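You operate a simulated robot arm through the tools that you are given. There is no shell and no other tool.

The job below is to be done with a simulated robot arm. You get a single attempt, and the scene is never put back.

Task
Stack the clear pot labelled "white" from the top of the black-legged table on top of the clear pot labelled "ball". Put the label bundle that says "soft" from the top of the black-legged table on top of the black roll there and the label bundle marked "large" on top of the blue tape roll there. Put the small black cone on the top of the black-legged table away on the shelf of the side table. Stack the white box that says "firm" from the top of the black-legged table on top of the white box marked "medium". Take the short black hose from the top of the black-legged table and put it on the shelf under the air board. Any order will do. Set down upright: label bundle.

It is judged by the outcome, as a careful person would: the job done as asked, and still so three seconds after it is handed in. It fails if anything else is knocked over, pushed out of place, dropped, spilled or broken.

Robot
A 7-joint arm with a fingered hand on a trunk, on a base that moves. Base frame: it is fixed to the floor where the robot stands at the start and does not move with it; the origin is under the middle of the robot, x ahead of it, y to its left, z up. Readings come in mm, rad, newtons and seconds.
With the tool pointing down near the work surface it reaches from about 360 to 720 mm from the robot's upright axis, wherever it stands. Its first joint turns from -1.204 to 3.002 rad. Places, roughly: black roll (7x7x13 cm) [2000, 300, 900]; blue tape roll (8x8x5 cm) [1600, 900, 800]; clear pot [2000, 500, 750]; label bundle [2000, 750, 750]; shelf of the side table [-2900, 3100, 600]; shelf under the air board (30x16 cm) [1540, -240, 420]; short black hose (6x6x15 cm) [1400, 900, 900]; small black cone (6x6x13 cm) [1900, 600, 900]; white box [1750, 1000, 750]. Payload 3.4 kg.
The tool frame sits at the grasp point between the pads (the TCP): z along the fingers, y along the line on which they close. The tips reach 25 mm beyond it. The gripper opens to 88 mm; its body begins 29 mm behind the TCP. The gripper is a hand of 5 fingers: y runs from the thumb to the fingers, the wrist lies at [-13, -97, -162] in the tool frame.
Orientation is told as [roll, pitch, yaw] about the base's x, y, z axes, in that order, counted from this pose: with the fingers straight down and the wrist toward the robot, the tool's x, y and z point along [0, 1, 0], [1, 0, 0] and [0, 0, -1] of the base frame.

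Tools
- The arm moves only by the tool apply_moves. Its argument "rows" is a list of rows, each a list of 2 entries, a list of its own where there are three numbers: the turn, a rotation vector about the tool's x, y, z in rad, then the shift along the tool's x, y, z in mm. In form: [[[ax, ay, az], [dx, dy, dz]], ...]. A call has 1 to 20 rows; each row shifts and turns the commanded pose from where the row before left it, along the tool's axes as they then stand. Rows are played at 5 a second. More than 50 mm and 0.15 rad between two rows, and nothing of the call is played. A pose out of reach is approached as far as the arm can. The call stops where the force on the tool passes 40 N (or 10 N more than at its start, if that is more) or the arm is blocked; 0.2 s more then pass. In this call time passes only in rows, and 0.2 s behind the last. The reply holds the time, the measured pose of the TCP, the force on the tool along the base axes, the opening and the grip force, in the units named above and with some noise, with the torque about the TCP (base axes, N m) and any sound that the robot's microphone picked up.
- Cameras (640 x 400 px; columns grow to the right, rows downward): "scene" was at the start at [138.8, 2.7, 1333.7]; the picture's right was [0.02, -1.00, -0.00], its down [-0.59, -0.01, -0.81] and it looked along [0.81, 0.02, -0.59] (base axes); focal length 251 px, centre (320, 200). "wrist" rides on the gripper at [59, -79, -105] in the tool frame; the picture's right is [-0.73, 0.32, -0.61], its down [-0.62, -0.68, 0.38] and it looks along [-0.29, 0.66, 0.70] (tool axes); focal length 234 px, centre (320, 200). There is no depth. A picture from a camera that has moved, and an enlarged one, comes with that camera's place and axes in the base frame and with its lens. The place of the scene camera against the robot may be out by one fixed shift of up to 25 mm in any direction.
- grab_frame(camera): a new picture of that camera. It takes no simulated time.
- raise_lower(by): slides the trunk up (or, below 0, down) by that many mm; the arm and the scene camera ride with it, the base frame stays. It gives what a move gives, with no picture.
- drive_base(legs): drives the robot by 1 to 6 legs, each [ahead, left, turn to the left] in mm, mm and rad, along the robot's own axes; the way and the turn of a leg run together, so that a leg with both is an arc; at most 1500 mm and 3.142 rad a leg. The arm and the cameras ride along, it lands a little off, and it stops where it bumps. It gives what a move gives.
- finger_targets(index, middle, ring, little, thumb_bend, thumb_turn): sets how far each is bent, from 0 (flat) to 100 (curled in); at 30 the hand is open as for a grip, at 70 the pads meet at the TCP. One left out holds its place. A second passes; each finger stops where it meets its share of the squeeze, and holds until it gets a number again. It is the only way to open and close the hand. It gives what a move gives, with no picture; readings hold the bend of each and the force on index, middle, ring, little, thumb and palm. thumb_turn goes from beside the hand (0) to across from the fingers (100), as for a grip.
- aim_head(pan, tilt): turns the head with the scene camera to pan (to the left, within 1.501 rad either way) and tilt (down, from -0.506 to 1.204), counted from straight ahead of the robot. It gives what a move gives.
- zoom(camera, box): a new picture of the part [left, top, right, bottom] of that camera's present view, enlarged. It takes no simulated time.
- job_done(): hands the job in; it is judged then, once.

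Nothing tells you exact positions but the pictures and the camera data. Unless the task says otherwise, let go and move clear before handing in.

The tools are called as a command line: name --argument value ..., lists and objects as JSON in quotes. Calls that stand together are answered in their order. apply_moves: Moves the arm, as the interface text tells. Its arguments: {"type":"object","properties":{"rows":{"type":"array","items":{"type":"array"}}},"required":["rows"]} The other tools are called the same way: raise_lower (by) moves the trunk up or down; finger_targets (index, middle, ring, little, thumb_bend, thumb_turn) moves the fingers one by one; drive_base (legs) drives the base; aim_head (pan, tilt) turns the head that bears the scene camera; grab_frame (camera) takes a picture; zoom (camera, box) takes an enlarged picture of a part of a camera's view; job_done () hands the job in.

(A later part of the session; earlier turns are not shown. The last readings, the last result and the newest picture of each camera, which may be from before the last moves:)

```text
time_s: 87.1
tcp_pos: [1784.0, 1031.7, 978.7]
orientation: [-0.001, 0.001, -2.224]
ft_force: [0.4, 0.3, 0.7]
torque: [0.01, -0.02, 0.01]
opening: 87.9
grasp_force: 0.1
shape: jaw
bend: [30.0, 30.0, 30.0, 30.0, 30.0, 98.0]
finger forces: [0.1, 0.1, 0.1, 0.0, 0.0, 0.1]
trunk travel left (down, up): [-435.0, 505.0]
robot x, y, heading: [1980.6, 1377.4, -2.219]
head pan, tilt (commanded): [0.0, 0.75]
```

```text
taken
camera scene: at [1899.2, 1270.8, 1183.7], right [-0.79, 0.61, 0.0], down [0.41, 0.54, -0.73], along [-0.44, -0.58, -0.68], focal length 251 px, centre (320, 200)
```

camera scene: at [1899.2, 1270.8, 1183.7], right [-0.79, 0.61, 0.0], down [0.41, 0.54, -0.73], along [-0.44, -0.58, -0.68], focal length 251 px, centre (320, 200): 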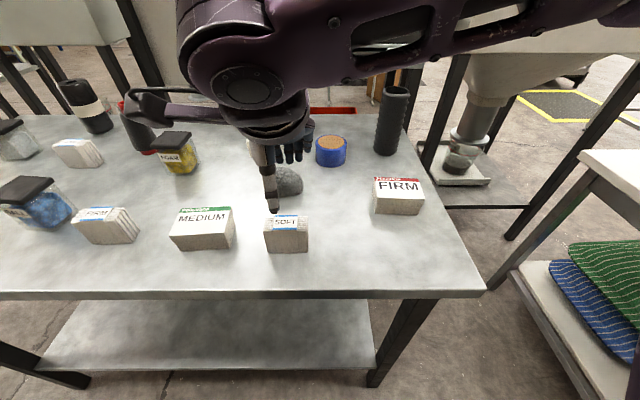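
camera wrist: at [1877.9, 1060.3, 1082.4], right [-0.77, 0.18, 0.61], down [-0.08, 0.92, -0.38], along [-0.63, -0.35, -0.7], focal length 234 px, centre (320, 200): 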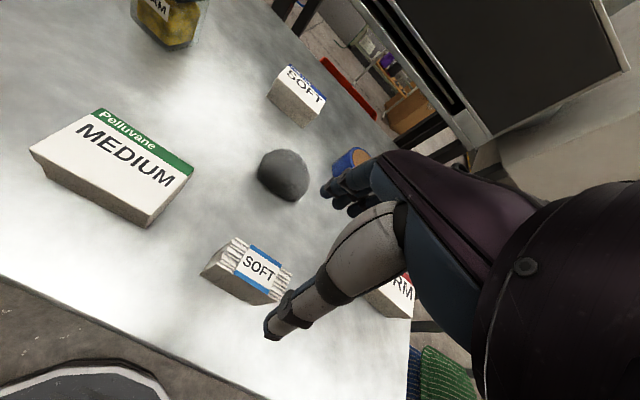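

The hand is over the SOFT bundle. I'll zoom in to center precisely.

zoom --camera "wrist" --box '[170, 210, 330, 310]'

zoom --camera "scene" --box '[220, 130, 348, 260]'

```text
4.00 times, centred on (250, 260) of wrist
camera zoom: at [1877.9, 1060.3, 1082.4], right [-0.77, 0.18, 0.61], down [-0.08, 0.92, -0.38], along [-0.63, -0.35, -0.7], focal length 937 px, centre (600, -40)
```

zoom: 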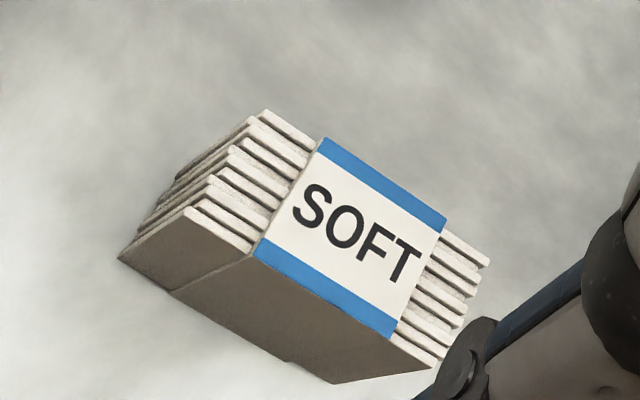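

```text
3.08 times, centred on (284, 195) of scene
camera zoom: at [1899.2, 1270.8, 1183.7], right [-0.79, 0.61, 0.0], down [0.41, 0.54, -0.73], along [-0.44, -0.58, -0.68], focal length 772 px, centre (431, 215)
```

zoom: 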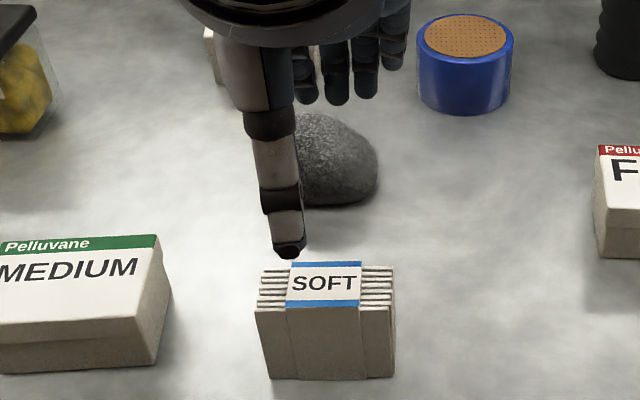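

The bundle is centered within ~2 mm under the TCP, aligned with the tool, ~67×27×57 mm, and the table top computes to ~818. I'll descend to about 20 mm below its top and grip.

apply_moves --rows '[[[0, 0, 0], [-1, 1, 40]], [[0, 0, 0], [0, 0, 40]], [[0, 0, 0], [0, 0, 25]], [[0, 0, 0], [0, 0, 17]]]'

grab_frame --camera "wrist"

zoom --camera "scene" --box '[200, 100, 360, 260]'

```text
time_s: 88.1
tcp_pos: [1781.8, 1031.3, 855.5]
orientation: [0.001, -0.001, -2.223]
ft_force: [1.2, -0.3, 0.7]
torque: [-0.02, 0.01, 0.0]
opening: 87.6
grasp_force: 0.0
shape: jaw
bend: [30.0, 30.0, 30.0, 30.0, 30.0, 98.0]
finger forces: [0.0, 0.0, 0.0, 0.0, 0.1, 0.0]
trunk travel left (down, up): [-435.0, 505.0]
robot x, y, heading: [1981.9, 1377.7, -2.224]
head pan, tilt (commanded): [0.0, 0.75]
```

```text
taken
camera wrist: at [1875.8, 1058.4, 960.0], right [-0.77, 0.19, 0.61], down [-0.08, 0.92, -0.38], along [-0.63, -0.35, -0.7], focal length 234 px, centre (320, 200)
```

wrist: 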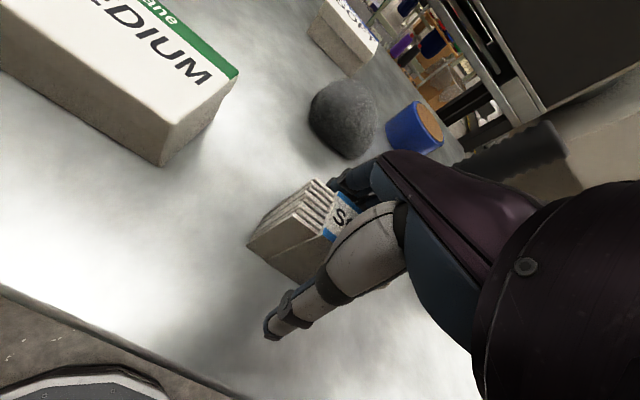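

```text
2.50 times, centred on (280, 180) of scene
camera zoom: at [1899.0, 1270.6, 1183.7], right [-0.79, 0.61, 0.0], down [0.41, 0.54, -0.73], along [-0.44, -0.58, -0.68], focal length 628 px, centre (420, 250)
```

zoom: 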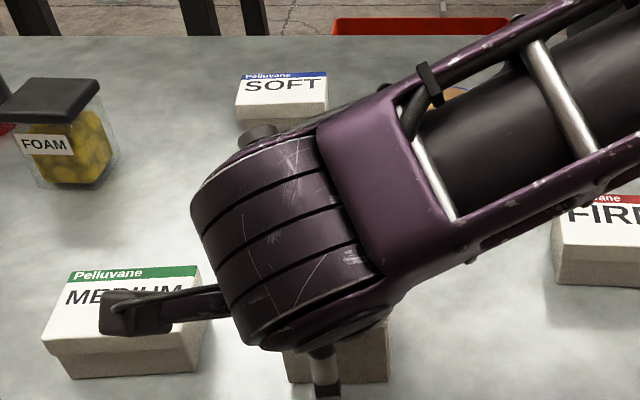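

Bundle sits between thumb and fingers. Closing the hand.

finger_targets --index 70 --middle 70 --ring 70 --little 70 --thumb_bend 70

grab_frame --camera "wrist"

```text
time_s: 89.1
tcp_pos: [1782.0, 1030.5, 856.8]
orientation: [-0.001, 0.001, -2.223]
ft_force: [0.0, 0.2, 0.1]
torque: [0.01, 0.0, 0.01]
opening: 23.2
grasp_force: 11.0
shape: fingers
bend: [61.0, 65.0, 67.0, 70.0, 58.0, 95.0]
finger forces: [5.2, 3.8, 1.9, 0.1, 10.8, 0.1]
trunk travel left (down, up): [-435.0, 505.0]
robot x, y, heading: [1974.6, 1375.4, -2.222]
head pan, tilt (commanded): [0.0, 0.75]
```

```text
taken
camera wrist: at [1875.9, 1058.5, 960.3], right [-0.77, 0.18, 0.61], down [-0.08, 0.92, -0.38], along [-0.63, -0.35, -0.7], focal length 234 px, centre (320, 200)
```

wrist: 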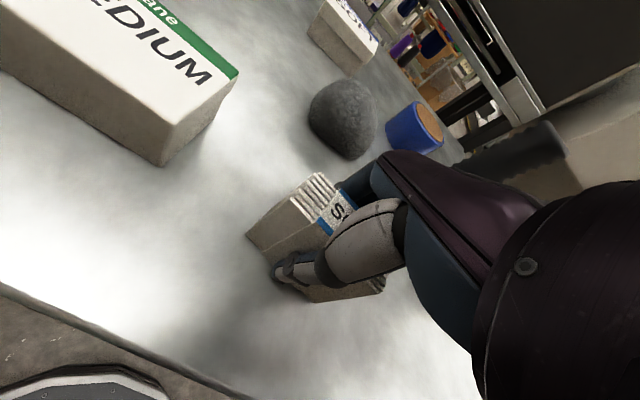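

Gripped with 11 N. I'll lift a little and check the hold.

apply_moves --rows '[[[0, 0, 0], [0, 0, -20]], [[0, 0, 0], [0, 0, -40]], [[0, 0, 0], [0, 0, -40]]]'

grab_frame --camera "wrist"

zoom --camera "scene" --box '[160, 60, 400, 260]'

```text
time_s: 89.9
tcp_pos: [1783.6, 1033.5, 955.7]
orientation: [0.001, 0.0, -2.224]
ft_force: [-0.1, 0.1, -0.3]
torque: [0.02, 0.01, 0.0]
opening: 23.0
grasp_force: 10.8
shape: fingers
bend: [61.0, 65.0, 67.0, 70.0, 58.0, 95.0]
finger forces: [5.2, 3.6, 1.6, 0.0, 10.7, 0.0]
trunk travel left (down, up): [-435.0, 505.0]
robot x, y, heading: [1975.3, 1375.3, -2.224]
head pan, tilt (commanded): [0.0, 0.75]
```

```text
taken
camera wrist: at [1877.4, 1060.9, 1060.9], right [-0.77, 0.18, 0.61], down [-0.08, 0.92, -0.38], along [-0.63, -0.35, -0.7], focal length 234 px, centre (320, 200)
```

wrist: 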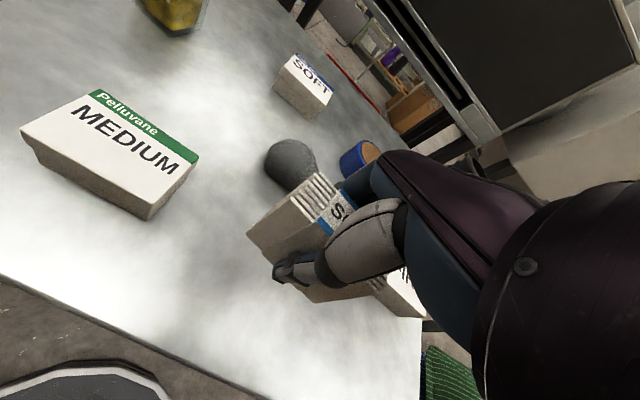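

```text
2.00 times, centred on (280, 160) of scene
camera zoom: at [1899.6, 1271.3, 1183.7], right [-0.79, 0.61, 0.0], down [0.41, 0.54, -0.73], along [-0.44, -0.58, -0.68], focal length 502 px, centre (400, 280)
```

zoom: 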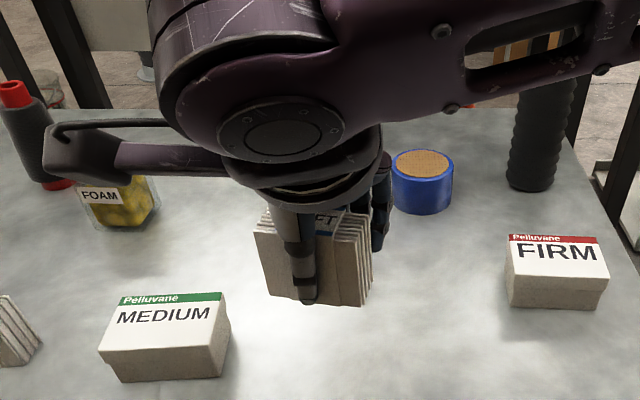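

zoom --camera "wrist" --box '[220, 150, 420, 310]'

zoom --camera "scene" --box '[240, 130, 360, 230]'

```text
2.50 times, centred on (320, 230) of wrist
camera zoom: at [1877.4, 1060.9, 1060.9], right [-0.77, 0.18, 0.61], down [-0.08, 0.92, -0.38], along [-0.63, -0.35, -0.7], focal length 585 px, centre (320, 125)
```

zoom: 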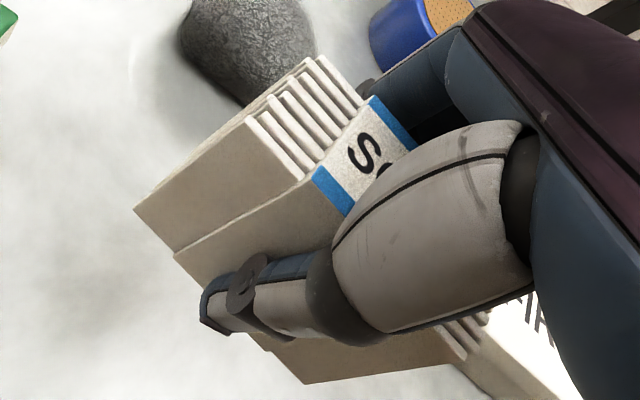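

```text
4.00 times, centred on (300, 180) of scene
camera zoom: at [1899.6, 1271.3, 1183.7], right [-0.79, 0.61, 0.0], down [0.41, 0.54, -0.73], along [-0.44, -0.58, -0.68], focal length 1004 px, centre (400, 280)
```

zoom: 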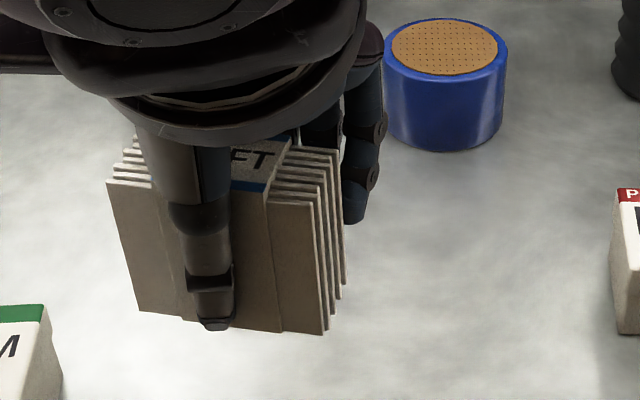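

The bundle is upright in the hand, slightly yawed. Next I'll carry it around to the right end of the table, where the black roll (about (2005, 338)) is in reach.

raise_lower --by 170

drive_base --legs '[[-160, 0, 0], [0, 1456, 0], [0, 0, -1.57], [0, 900, 0]]'

grab_frame --camera "scene"

grab_frame --camera "wrist"

```text
time_s: 91.8
tcp_pos: [1782.9, 1030.9, 1124.9]
orientation: [0.001, -0.001, -2.223]
ft_force: [0.5, 0.7, -1.4]
torque: [-0.01, -0.02, -0.02]
opening: 23.2
grasp_force: 10.4
shape: fingers
bend: [61.0, 65.0, 67.0, 70.0, 58.0, 95.0]
finger forces: [5.2, 3.6, 1.8, 0.0, 10.5, 0.0]
trunk travel left (down, up): [-605.0, 335.0]
robot x, y, heading: [1981.2, 1375.8, -2.223]
head pan, tilt (commanded): [0.0, 0.75]
```

```text
time_s: 108.2
tcp_pos: [2315.6, 109.0, 1125.2]
orientation: [-0.001, 0.0, 2.484]
ft_force: [0.2, -0.4, -1.2]
torque: [-0.01, -0.02, 0.0]
opening: 23.0
grasp_force: 10.0
shape: fingers
bend: [61.0, 65.0, 67.0, 70.0, 58.0, 95.0]
finger forces: [5.1, 3.6, 1.6, 0.0, 10.3, 0.1]
trunk travel left (down, up): [-605.0, 335.0]
robot x, y, heading: [2659.8, -90.1, 2.483]
head pan, tilt (commanded): [0.0, 0.75]
```

```text
taken
camera scene: at [2554.7, -6.6, 1353.7], right [0.61, 0.79, 0.0], down [0.54, -0.42, -0.73], along [-0.58, 0.45, -0.68], focal length 251 px, centre (320, 200)
```

scene: 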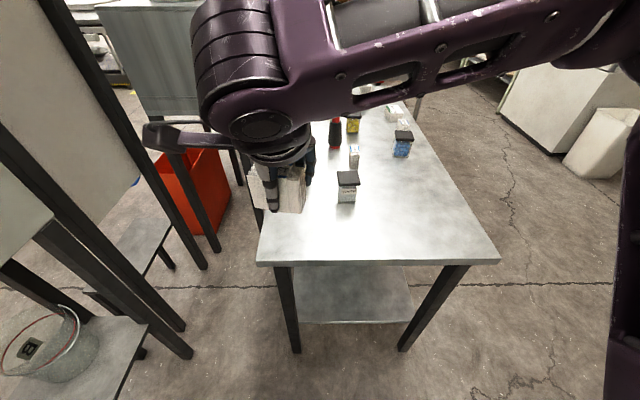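

```text
taken
camera wrist: at [2342.3, 14.9, 1230.3], right [0.19, 0.77, 0.61], down [0.92, 0.08, -0.38], along [-0.34, 0.63, -0.7], focal length 234 px, centre (320, 200)
```

wrist: 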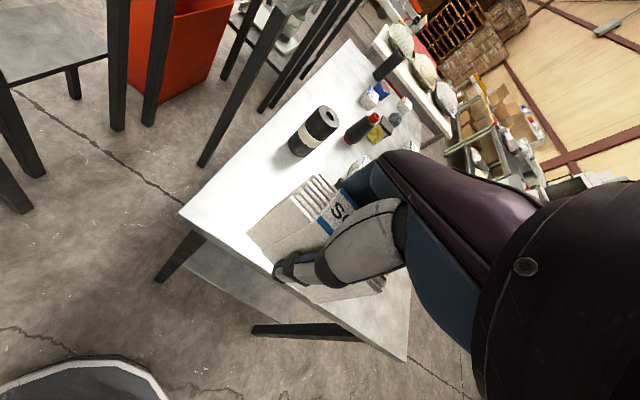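

zoom --camera "wrist" --box '[260, 80, 420, 180]'

aim_head --pan 0.15 --tilt 0.55

grab_frame --camera "scene"

```text
4.00 times, centred on (340, 130) of wrist
camera zoom: at [2342.3, 14.9, 1230.3], right [0.19, 0.77, 0.61], down [0.92, 0.08, -0.38], along [-0.34, 0.63, -0.7], focal length 937 px, centre (240, 480)
```

zoom: 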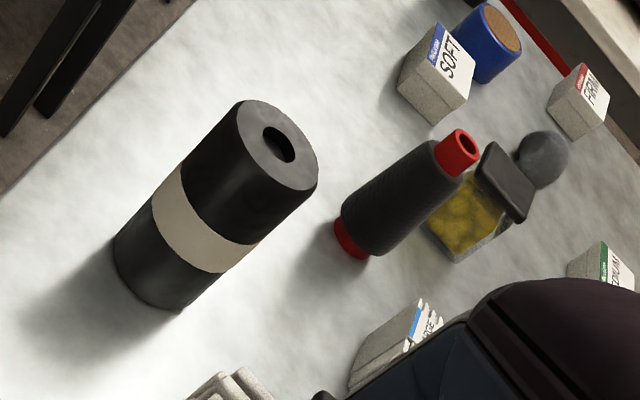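

```text
time_s: 108.9
tcp_pos: [2316.5, 108.2, 1126.9]
orientation: [-0.001, 0.0, 2.483]
ft_force: [-0.1, -0.7, -0.4]
torque: [0.04, 0.0, 0.04]
opening: 23.0
grasp_force: 10.3
shape: fingers
bend: [61.0, 65.0, 67.0, 70.0, 58.0, 95.0]
finger forces: [5.1, 3.6, 1.7, 0.1, 10.3, 0.0]
trunk travel left (down, up): [-605.0, 335.0]
robot x, y, heading: [2656.7, -87.3, 2.486]
head pan, tilt (commanded): [0.15, 0.55]
```

```text
taken
camera scene: at [2542.1, -13.4, 1371.0], right [0.49, 0.87, 0.0], down [0.46, -0.25, -0.85], along [-0.74, 0.41, -0.52], focal length 251 px, centre (320, 200)
```

scene: 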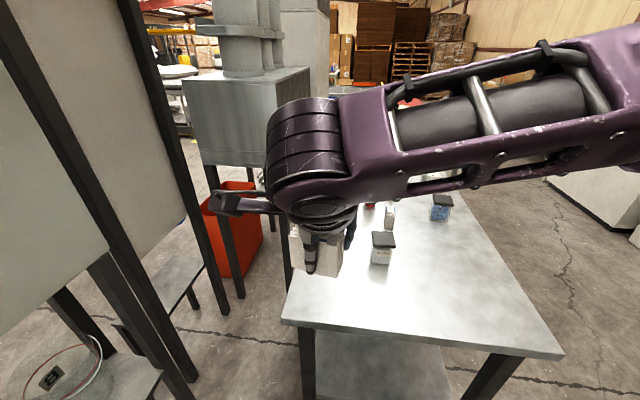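

Roll top is ~400 mm ahead of the hand. I'll drive 150 mm nearer, then extend the arm and re-measure.

drive_base --legs '[[150, 0, 0]]'

apply_moves --rows '[[[0, 0, 0], [0, 45, 0]], [[0, 0, 0], [0, 45, 0]], [[0, 0, 0], [0, 45, 0]]]'

grab_frame --camera "wrist"

grab_frame --camera "scene"

```text
time_s: 110.3
tcp_pos: [2197.6, 200.2, 1125.9]
orientation: [0.0, 0.0, 2.483]
ft_force: [0.0, 0.3, -1.0]
torque: [0.01, -0.03, 0.02]
opening: 22.7
grasp_force: 10.2
shape: fingers
bend: [61.0, 65.0, 67.0, 70.0, 58.0, 95.0]
finger forces: [5.2, 3.5, 1.7, 0.1, 10.3, 0.0]
trunk travel left (down, up): [-605.0, 335.0]
robot x, y, heading: [2542.8, 6.0, 2.484]
head pan, tilt (commanded): [0.15, 0.55]
```

```text
time_s: 111.1
tcp_pos: [2090.4, 284.9, 1125.3]
orientation: [0.001, 0.0, 2.484]
ft_force: [0.6, 0.1, -0.4]
torque: [-0.01, -0.04, 0.04]
opening: 23.3
grasp_force: 10.8
shape: fingers
bend: [61.0, 65.0, 67.0, 70.0, 58.0, 95.0]
finger forces: [5.1, 3.7, 1.7, 0.1, 10.4, 0.1]
trunk travel left (down, up): [-605.0, 335.0]
robot x, y, heading: [2541.3, 4.0, 2.479]
head pan, tilt (commanded): [0.15, 0.55]
```

```text
taken
camera wrist: at [2117.0, 190.8, 1230.2], right [0.19, 0.77, 0.61], down [0.92, 0.08, -0.38], along [-0.34, 0.63, -0.7], focal length 234 px, centre (320, 200)
```

wrist: 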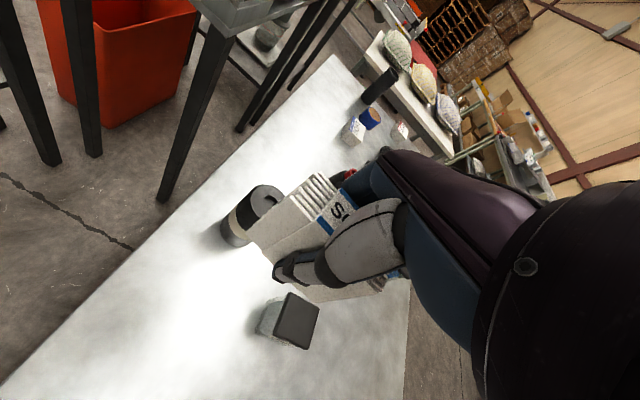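

```text
taken
camera scene: at [2421.7, 79.0, 1370.9], right [0.49, 0.87, 0.0], down [0.46, -0.25, -0.85], along [-0.74, 0.41, -0.52], focal length 251 px, centre (320, 200)
```

scene: 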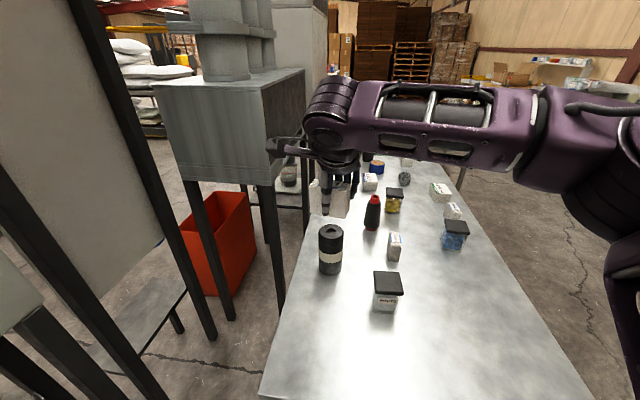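

zoom --camera "wrist" --box '[200, 150, 360, 250]'

zoom --camera "scene" --box '[270, 130, 430, 330]'

```text
4.00 times, centred on (280, 200) of wrist
camera zoom: at [2117.0, 190.8, 1230.2], right [0.19, 0.77, 0.61], down [0.92, 0.08, -0.38], along [-0.34, 0.63, -0.7], focal length 937 px, centre (480, 200)
```

zoom: 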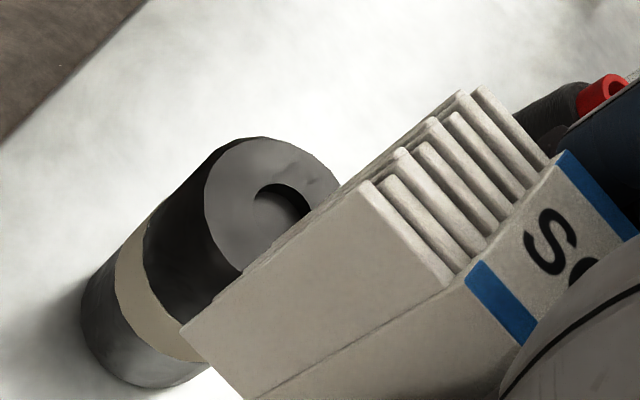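

```text
2.00 times, centred on (350, 230) of scene
camera zoom: at [2421.7, 79.0, 1370.9], right [0.49, 0.87, 0.0], down [0.46, -0.25, -0.85], along [-0.74, 0.41, -0.52], focal length 502 px, centre (260, 140)
```

zoom: 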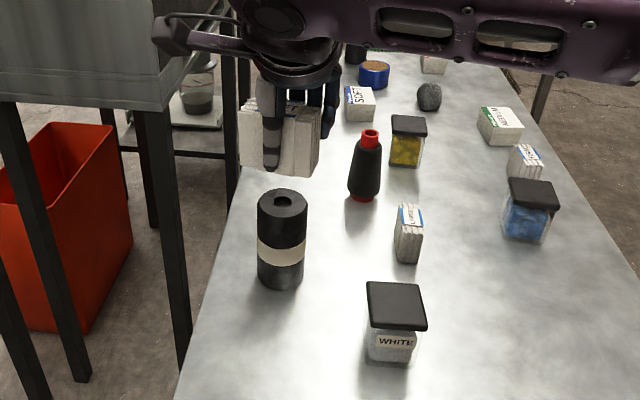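

Roll top center is at (1991, 348, 948), about +10/+118 mm in tool axes. I'll move over it at height, compensating for the bundle's offset in the hand, and check before lowering.

apply_moves --rows '[[[0, 0, 0], [3, 41, 0]], [[0, 0, 0], [3, 40, 0]], [[0, 0, 0], [2.5, 40, 0]], [[0, 0, 0], [0, 0, 40]], [[0, 0, 0], [0, 0, 40]]]'

grab_frame --camera "wrist"

zoom --camera "scene" --box '[240, 100, 440, 300]'

```text
time_s: 112.3
tcp_pos: [1985.8, 349.2, 1044.3]
orientation: [0.001, 0.001, 2.483]
ft_force: [-0.1, 0.0, -1.5]
torque: [0.0, 0.02, 0.02]
opening: 22.7
grasp_force: 10.6
shape: fingers
bend: [61.0, 65.0, 67.0, 70.0, 58.0, 95.0]
finger forces: [5.0, 3.5, 1.6, 0.1, 10.3, 0.1]
trunk travel left (down, up): [-605.0, 335.0]
robot x, y, heading: [2540.4, 1.7, 2.482]
head pan, tilt (commanded): [0.15, 0.55]
```

```text
taken
camera wrist: at [2012.2, 254.5, 1148.4], right [0.19, 0.77, 0.61], down [0.92, 0.08, -0.38], along [-0.34, 0.63, -0.7], focal length 234 px, centre (320, 200)
```

wrist: 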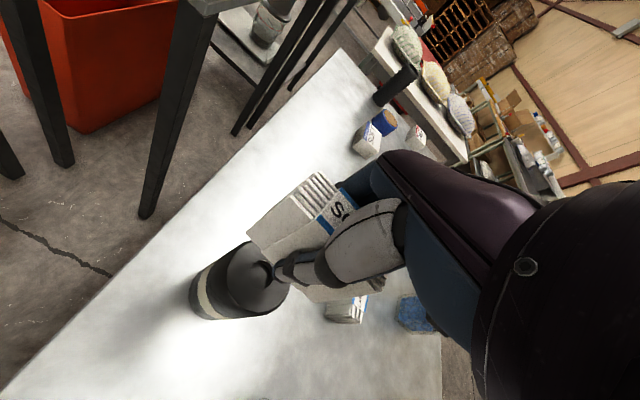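

```text
2.00 times, centred on (340, 200) of scene
camera zoom: at [2422.1, 78.3, 1371.0], right [0.49, 0.87, 0.0], down [0.46, -0.25, -0.85], along [-0.74, 0.41, -0.52], focal length 502 px, centre (280, 200)
```

zoom: 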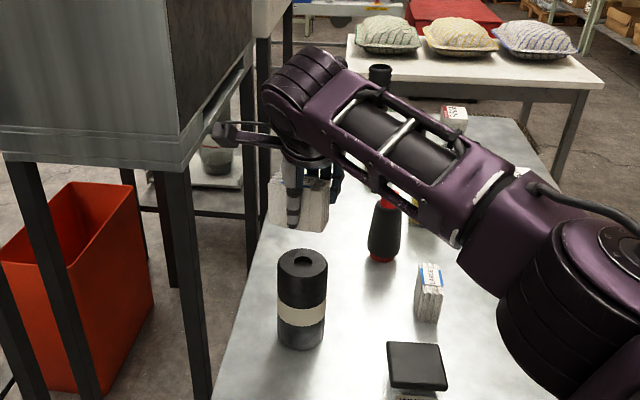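

zoom --camera "wrist" --box '[180, 160, 380, 330]'

```text
2.35 times, centred on (280, 245) of wrist
camera zoom: at [2012.2, 254.5, 1148.4], right [0.19, 0.77, 0.61], down [0.92, 0.08, -0.38], along [-0.34, 0.63, -0.7], focal length 551 px, centre (414, 94)
```

zoom: 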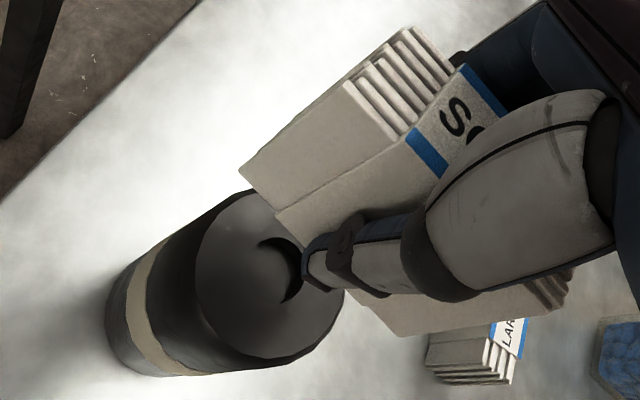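

The bundle is upright; its base needs a small correction of about (−5, −4) mm to sit centered on the roll. Shifting and lowering to just above contact.

apply_moves --rows '[[[0, 0, 0], [-5, -4, 15]], [[0, 0, 0], [0, 0, 25]], [[0, 0, 0], [0, 0, 13]]]'

zoom --camera "wrist" --box '[180, 160, 380, 330]'

zoom --camera "scene" --box '[260, 140, 420, 300]'

```text
time_s: 113.1
tcp_pos: [1995.9, 352.5, 992.1]
orientation: [0.0, 0.0, 2.484]
ft_force: [0.3, -0.7, -0.8]
torque: [0.02, -0.02, -0.01]
opening: 22.7
grasp_force: 10.5
shape: fingers
bend: [61.0, 65.0, 67.0, 70.0, 58.0, 95.0]
finger forces: [5.1, 3.6, 1.6, 0.1, 10.2, 0.1]
trunk travel left (down, up): [-605.0, 335.0]
robot x, y, heading: [2540.3, 6.8, 2.48]
head pan, tilt (commanded): [0.15, 0.55]
```

```text
2.35 times, centred on (280, 245) of wrist
camera zoom: at [2021.9, 259.0, 1096.8], right [0.19, 0.77, 0.61], down [0.92, 0.08, -0.38], along [-0.34, 0.63, -0.7], focal length 551 px, centre (414, 94)
```

zoom: 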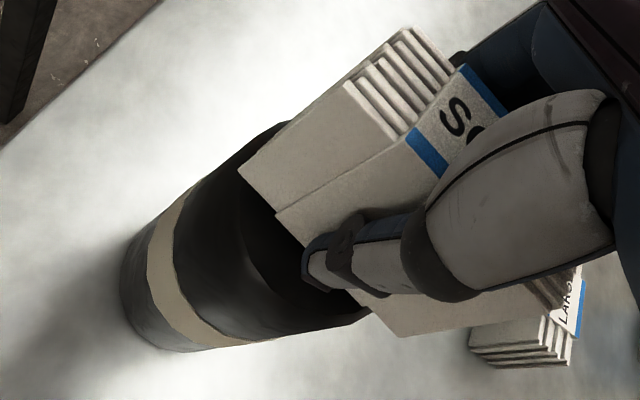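

```text
2.50 times, centred on (340, 220) of scene
camera zoom: at [2423.2, 78.3, 1371.1], right [0.49, 0.87, 0.0], down [0.46, -0.25, -0.85], along [-0.75, 0.41, -0.52], focal length 628 px, centre (270, 150)
```

zoom: 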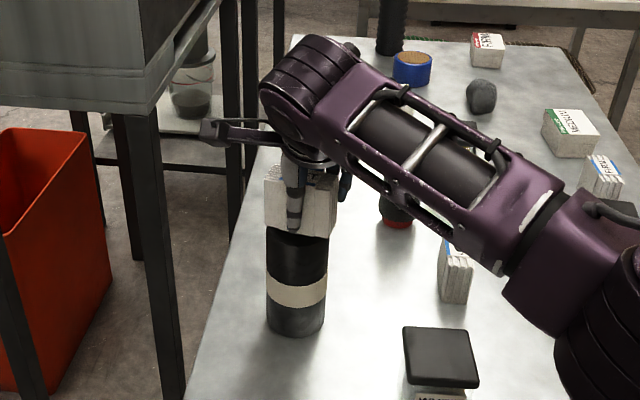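

apply_moves --rows '[[[0, 0, 0], [0, 0, 2]], [[0, 0, 0], [0, 0, 2]], [[0, 0, 0], [0, 0, 1]]]'

zoom --camera "scene" --box '[300, 160, 380, 260]'

```text
time_s: 113.9
tcp_pos: [1994.1, 351.2, 988.2]
orientation: [0.001, -0.002, 2.484]
ft_force: [0.3, -0.5, -0.8]
torque: [0.01, -0.01, 0.04]
opening: 22.8
grasp_force: 10.1
shape: fingers
bend: [61.0, 65.0, 67.0, 70.0, 58.0, 95.0]
finger forces: [5.1, 3.5, 1.6, 0.1, 10.3, 0.0]
trunk travel left (down, up): [-605.0, 335.0]
robot x, y, heading: [2540.5, 6.9, 2.483]
head pan, tilt (commanded): [0.15, 0.55]
```

```text
4.00 times, centred on (340, 210) of scene
camera zoom: at [2423.1, 78.2, 1371.1], right [0.49, 0.87, 0.0], down [0.46, -0.25, -0.85], along [-0.75, 0.41, -0.52], focal length 1004 px, centre (240, 160)
```

zoom: 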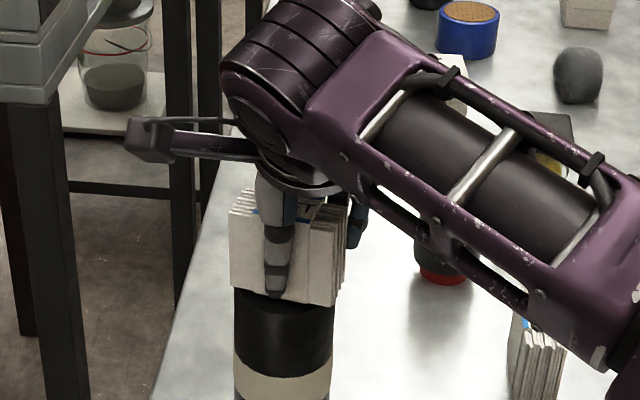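

apply_moves --rows '[[[0, 0, 0], [0, 0, 1.5]], [[0, 0, 0], [0, 0, 1.5]]]'

apply_moves --rows '[[[0, 0, 0], [0, 0, 1]], [[0, 0, 0], [0, 0, 1]]]'

```text
time_s: 114.5
tcp_pos: [1996.3, 351.1, 985.6]
orientation: [0.001, 0.001, 2.485]
ft_force: [-0.3, -0.2, 0.2]
torque: [0.02, 0.02, 0.04]
opening: 22.6
grasp_force: 10.5
shape: fingers
bend: [61.0, 65.0, 67.0, 70.0, 58.0, 95.0]
finger forces: [5.2, 3.5, 1.7, 0.0, 10.2, 0.0]
trunk travel left (down, up): [-605.0, 335.0]
robot x, y, heading: [2541.0, 2.8, 2.481]
head pan, tilt (commanded): [0.15, 0.55]
```

```text
time_s: 115.1
tcp_pos: [1997.1, 351.0, 983.8]
orientation: [0.002, -0.004, 2.486]
ft_force: [-0.8, -0.1, 5.6]
torque: [0.01, -0.01, 0.04]
opening: 22.9
grasp_force: 11.3
shape: fingers
bend: [62.0, 65.0, 67.0, 70.0, 59.0, 95.0]
finger forces: [5.8, 3.6, 1.7, 0.1, 10.8, 0.1]
trunk travel left (down, up): [-605.0, 335.0]
robot x, y, heading: [2540.4, 5.9, 2.486]
head pan, tilt (commanded): [0.15, 0.55]
```

Contact felt (5.6 N up). Let me check the seating before letting go.

zoom --camera "wrist" --box '[180, 160, 380, 330]'

zoom --camera "scene" --box '[310, 190, 360, 260]'

```text
2.35 times, centred on (280, 245) of wrist
camera zoom: at [2022.5, 257.2, 1088.3], right [0.19, 0.77, 0.61], down [0.92, 0.08, -0.39], along [-0.35, 0.63, -0.69], focal length 551 px, centre (414, 94)
```

zoom: 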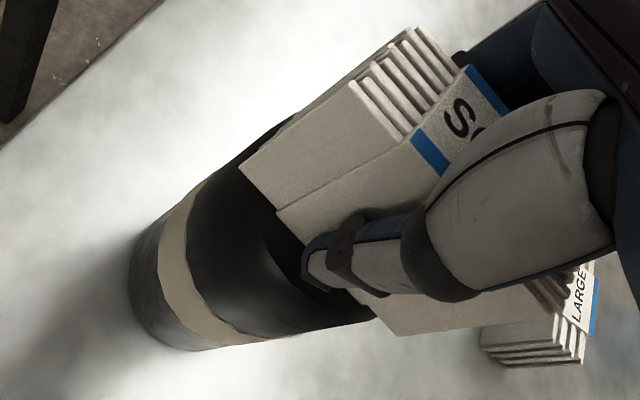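

```text
5.71 times, centred on (335, 225) of scene
camera zoom: at [2424.1, 77.5, 1371.3], right [0.49, 0.87, 0.0], down [0.46, -0.25, -0.85], along [-0.75, 0.41, -0.52], focal length 1434 px, centre (234, 57)
```

zoom: 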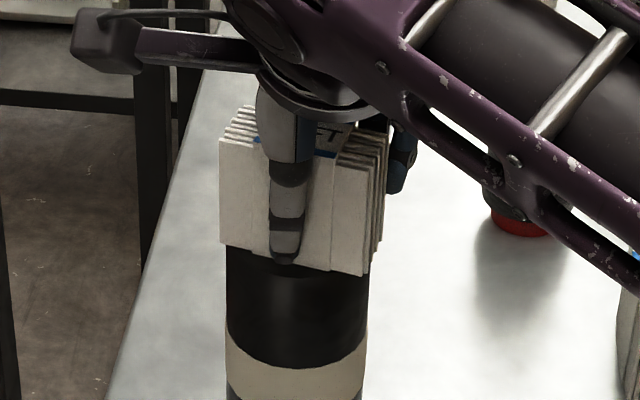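

Seating looks centered. Opening gently.

finger_targets --index 54 --middle 57 --ring 59 --little 60 --thumb_bend 51

finger_targets --index 30 --middle 30 --ring 30 --little 30 --thumb_bend 30

grab_frame --camera "wrist"

zoom --camera "scene" --box '[300, 170, 380, 270]'

```text
time_s: 116.1
tcp_pos: [1995.2, 351.7, 982.9]
orientation: [0.0, -0.001, 2.482]
ft_force: [0.4, 0.2, -0.3]
torque: [0.01, -0.04, -0.01]
opening: 35.7
grasp_force: 0.1
shape: fingers
bend: [54.0, 56.0, 59.0, 60.0, 51.0, 97.0]
finger forces: [0.1, 0.0, 0.0, 0.0, 0.0, 0.1]
trunk travel left (down, up): [-605.0, 335.0]
robot x, y, heading: [2538.3, 2.7, 2.484]
head pan, tilt (commanded): [0.15, 0.55]
```

```text
time_s: 117.1
tcp_pos: [1995.4, 350.2, 983.6]
orientation: [0.002, -0.001, 2.483]
ft_force: [-0.7, 1.2, 0.2]
torque: [0.01, -0.03, -0.02]
opening: 84.5
grasp_force: 0.1
shape: fingers
bend: [30.0, 30.0, 30.0, 30.0, 30.0, 97.0]
finger forces: [0.0, 0.0, 0.0, 0.0, 0.0, 0.1]
trunk travel left (down, up): [-605.0, 335.0]
robot x, y, heading: [2537.5, 1.2, 2.487]
head pan, tilt (commanded): [0.15, 0.55]
```

```text
taken
camera wrist: at [2021.8, 257.7, 1087.1], right [0.19, 0.77, 0.61], down [0.92, 0.08, -0.38], along [-0.34, 0.63, -0.7], focal length 234 px, centre (320, 200)
```

wrist: 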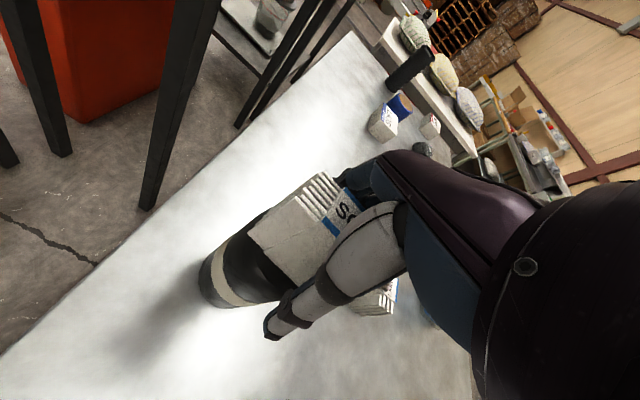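

```text
4.00 times, centred on (340, 220) of scene
camera zoom: at [2423.2, 78.1, 1371.1], right [0.49, 0.87, 0.0], down [0.46, -0.25, -0.85], along [-0.75, 0.41, -0.52], focal length 1004 px, centre (240, 120)
```

zoom: 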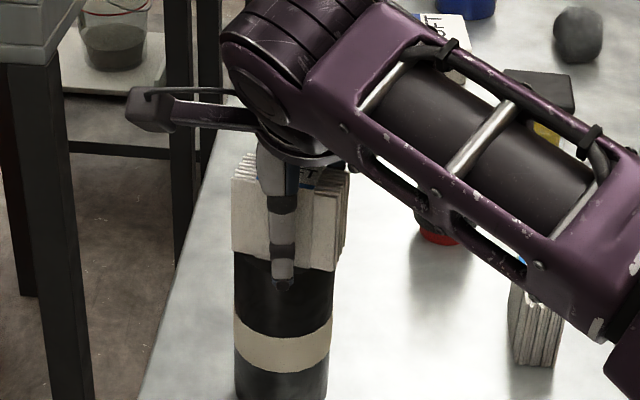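

The bundle stands on the roll. Lifting straight up and verifying.

apply_moves --rows '[[[0, 0, 0], [0, 0, -30]], [[0, 0, 0], [0, 0, -45]], [[0, 0, 0], [0, 0, -45]], [[0, 0, 0], [0, 0, -20]]]'

grab_frame --camera "wrist"

zoom --camera "scene" --box '[280, 150, 440, 330]'

```text
time_s: 118.1
tcp_pos: [1995.9, 350.1, 1123.9]
orientation: [0.0, 0.001, 2.485]
ft_force: [0.1, -0.4, -0.4]
torque: [0.0, 0.02, 0.01]
opening: 84.4
grasp_force: 0.0
shape: fingers
bend: [30.0, 30.0, 30.0, 30.0, 30.0, 97.0]
finger forces: [0.1, 0.1, 0.0, 0.0, 0.1, 0.0]
trunk travel left (down, up): [-605.0, 335.0]
robot x, y, heading: [2538.9, -0.2, 2.481]
head pan, tilt (commanded): [0.15, 0.55]
```

```text
taken
camera wrist: at [2021.3, 257.6, 1228.3], right [0.19, 0.77, 0.61], down [0.92, 0.08, -0.38], along [-0.34, 0.63, -0.7], focal length 234 px, centre (320, 200)
```

wrist: 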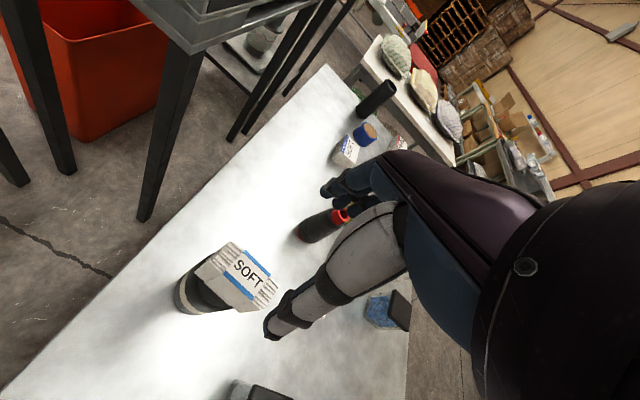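

```text
2.22 times, centred on (360, 240) of scene
camera zoom: at [2423.2, 77.9, 1371.1], right [0.49, 0.87, 0.0], down [0.46, -0.25, -0.85], along [-0.75, 0.41, -0.52], focal length 558 px, centre (231, 111)
```

zoom: 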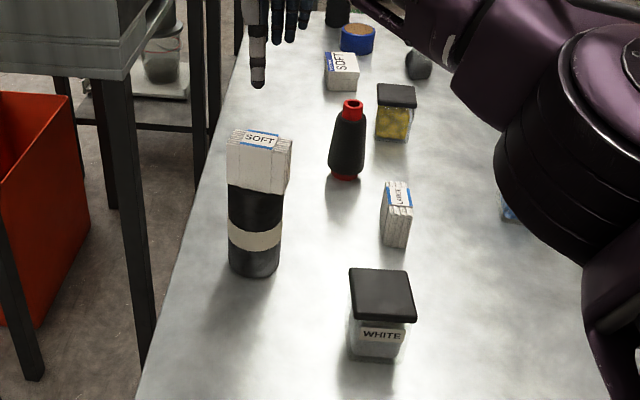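

SOFT bundle is upright on the black roll. Next I'll take the WHITE pot from this end; moving the hand above it at height to measure it.

apply_moves --rows '[[[0, 0, 0], [-34, -25, 0]], [[0, 0, 0], [-34, -25, 0]], [[0, 0, 0], [-34, -25, 0]], [[0, 0, 0], [-34, -25, 0]], [[0, 0, 0], [0, 0, 45]]]'

grab_frame --camera "wrist"

grab_frame --camera "scene"

```text
time_s: 119.3
tcp_pos: [2157.2, 400.5, 1076.4]
orientation: [0.0, 0.002, 2.484]
ft_force: [0.1, 0.2, -0.1]
torque: [-0.03, 0.0, -0.01]
opening: 84.6
grasp_force: 0.0
shape: fingers
bend: [30.0, 30.0, 30.0, 30.0, 30.0, 97.0]
finger forces: [0.0, 0.0, 0.1, 0.1, 0.0, 0.0]
trunk travel left (down, up): [-605.0, 335.0]
robot x, y, heading: [2539.1, 2.7, 2.483]
head pan, tilt (commanded): [0.15, 0.55]
```

```text
taken
camera wrist: at [2182.7, 306.5, 1182.2], right [0.19, 0.77, 0.61], down [0.92, 0.08, -0.38], along [-0.34, 0.63, -0.7], focal length 234 px, centre (320, 200)
```

wrist: 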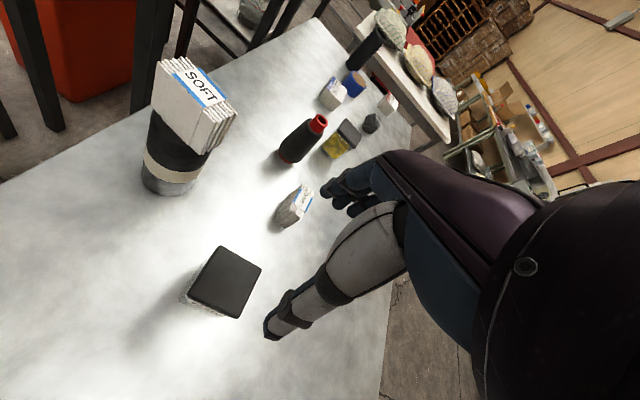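

```text
taken
camera scene: at [2421.2, 79.5, 1370.9], right [0.49, 0.87, 0.0], down [0.46, -0.25, -0.85], along [-0.74, 0.41, -0.52], focal length 251 px, centre (320, 200)
```

scene: 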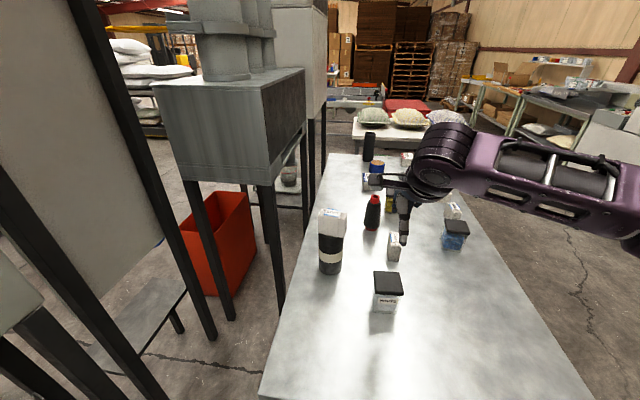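

zoom --camera "wrist" --box '[150, 220, 310, 340]'

zoom --camera "scene" --box '[350, 250, 430, 330]'

```text
3.33 times, centred on (230, 280) of wrist
camera zoom: at [2182.7, 306.5, 1182.2], right [0.19, 0.77, 0.61], down [0.92, 0.08, -0.38], along [-0.34, 0.63, -0.7], focal length 781 px, centre (620, -67)
```

zoom: 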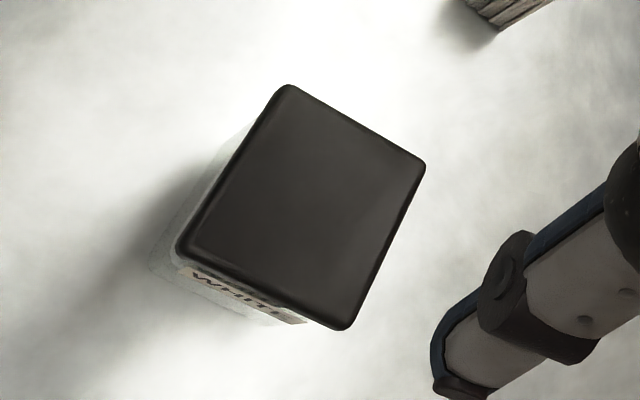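

```text
5.00 times, centred on (390, 290) of scene
camera zoom: at [2421.2, 79.5, 1370.9], right [0.49, 0.87, 0.0], down [0.46, -0.25, -0.85], along [-0.74, 0.41, -0.52], focal length 1255 px, centre (-30, -250)
```

zoom: 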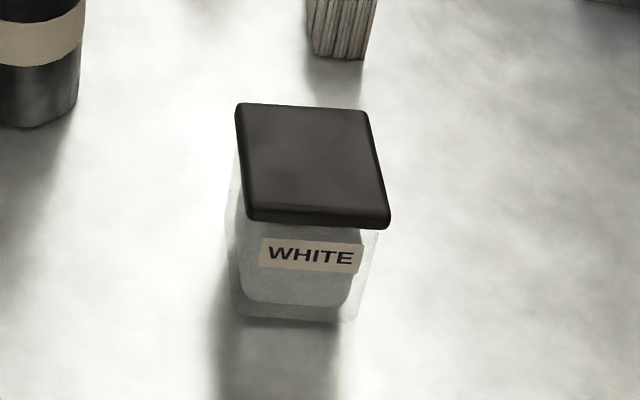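

Lid is ~60 mm square, top ≈ 898, centered under the TCP with ~4° yaw. I'll rotate to match, descend and grip just below the lid.

apply_moves --rows '[[[0, 0, -0.07], [1, 0, 30]], [[0, 0, 0], [0, 0, 45]], [[0, 0, 0], [0, 0, 45]], [[0, 0, 0], [0, 0, 30]]]'

grab_frame --camera "wrist"

zoom --camera "scene" --box '[320, 190, 480, 340]'

```text
time_s: 120.3
tcp_pos: [2156.8, 399.4, 926.3]
orientation: [-0.002, -0.003, 2.557]
ft_force: [0.0, 0.7, -0.7]
torque: [-0.01, 0.0, 0.0]
opening: 84.8
grasp_force: 0.0
shape: fingers
bend: [30.0, 30.0, 30.0, 30.0, 30.0, 97.0]
finger forces: [0.1, 0.0, 0.1, 0.0, 0.1, 0.1]
trunk travel left (down, up): [-605.0, 335.0]
robot x, y, heading: [2539.6, 3.3, 2.487]
head pan, tilt (commanded): [0.15, 0.55]
```

```text
taken
camera wrist: at [2189.3, 307.3, 1030.9], right [0.13, 0.78, 0.61], down [0.91, 0.14, -0.38], along [-0.39, 0.61, -0.69], focal length 234 px, centre (320, 200)
```

wrist: 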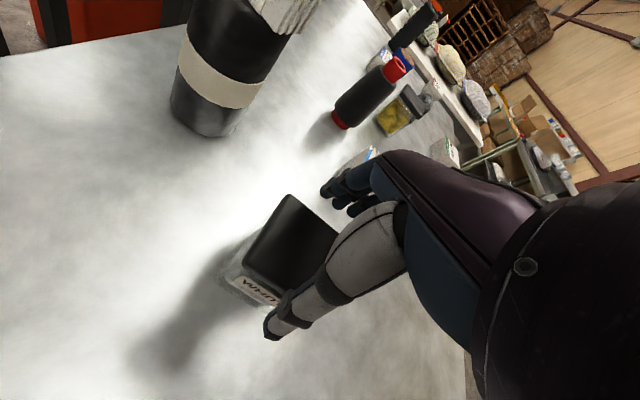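

```text
2.67 times, centred on (400, 265) of scene
camera zoom: at [2423.0, 78.4, 1371.1], right [0.49, 0.87, 0.0], down [0.46, -0.25, -0.85], along [-0.75, 0.41, -0.52], focal length 669 px, centre (107, 27)
```

zoom: 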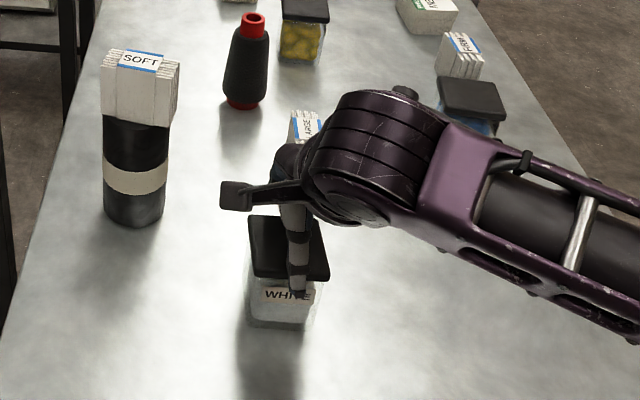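

zoom --camera "wrist" --box '[200, 160, 380, 350]'

```text
2.11 times, centred on (290, 255) of wrist
camera zoom: at [2189.3, 307.3, 1030.9], right [0.13, 0.78, 0.61], down [0.91, 0.14, -0.38], along [-0.39, 0.61, -0.69], focal length 493 px, centre (383, 84)
```

zoom: 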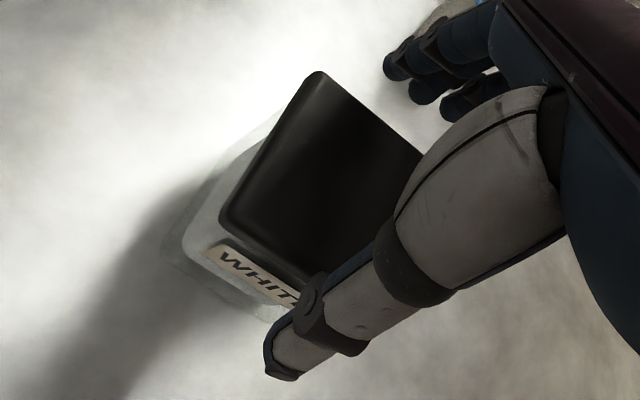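

Lid is centered between thumb and fingers. Lowering the rest and gripping.

apply_moves --rows '[[[0, 0, 0], [0, 0, 30]], [[0, 0, 0], [0, 0, 22]]]'

finger_targets --index 70 --middle 70 --ring 70 --little 70 --thumb_bend 70

grab_frame --camera "wrist"

zoom --camera "scene" --box '[320, 190, 480, 340]'

```text
time_s: 120.9
tcp_pos: [2157.6, 397.3, 880.1]
orientation: [0.002, -0.012, 2.554]
ft_force: [-1.9, 3.9, 19.2]
torque: [-0.26, -0.18, -0.06]
opening: 90.1
grasp_force: 8.9
shape: fingers
bend: [28.0, 30.0, 30.0, 30.0, 30.0, 98.0]
finger forces: [7.9, 0.0, 0.0, 0.1, 10.0, 0.0]
trunk travel left (down, up): [-605.0, 335.0]
robot x, y, heading: [2539.3, 4.1, 2.481]
head pan, tilt (commanded): [0.15, 0.55]
```

```text
time_s: 121.9
tcp_pos: [2157.8, 397.4, 879.0]
orientation: [0.001, -0.009, 2.554]
ft_force: [-4.3, 5.0, 31.9]
torque: [0.11, 0.5, 0.14]
opening: 60.6
grasp_force: 38.2
shape: fingers
bend: [28.0, 48.0, 47.0, 70.0, 64.0, 96.0]
finger forces: [22.5, 7.1, 10.5, 0.1, 36.6, 0.1]
trunk travel left (down, up): [-605.0, 335.0]
robot x, y, heading: [2538.2, 3.4, 2.484]
head pan, tilt (commanded): [0.15, 0.55]
```

```text
taken
camera wrist: at [2191.6, 305.5, 983.4], right [0.14, 0.78, 0.61], down [0.91, 0.14, -0.39], along [-0.39, 0.61, -0.69], focal length 234 px, centre (320, 200)
```

wrist: 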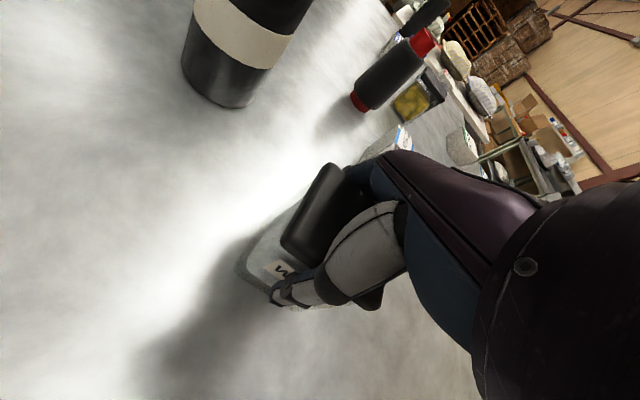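

```text
2.67 times, centred on (400, 265) of scene
camera zoom: at [2426.3, 75.4, 1371.7], right [0.49, 0.87, 0.0], down [0.45, -0.25, -0.85], along [-0.75, 0.42, -0.52], focal length 669 px, centre (107, 27)
```

zoom: 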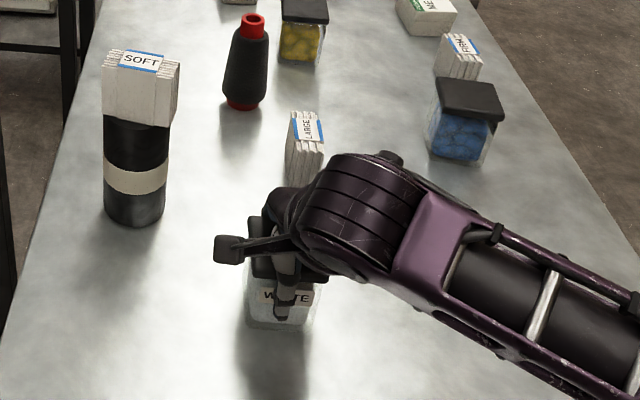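

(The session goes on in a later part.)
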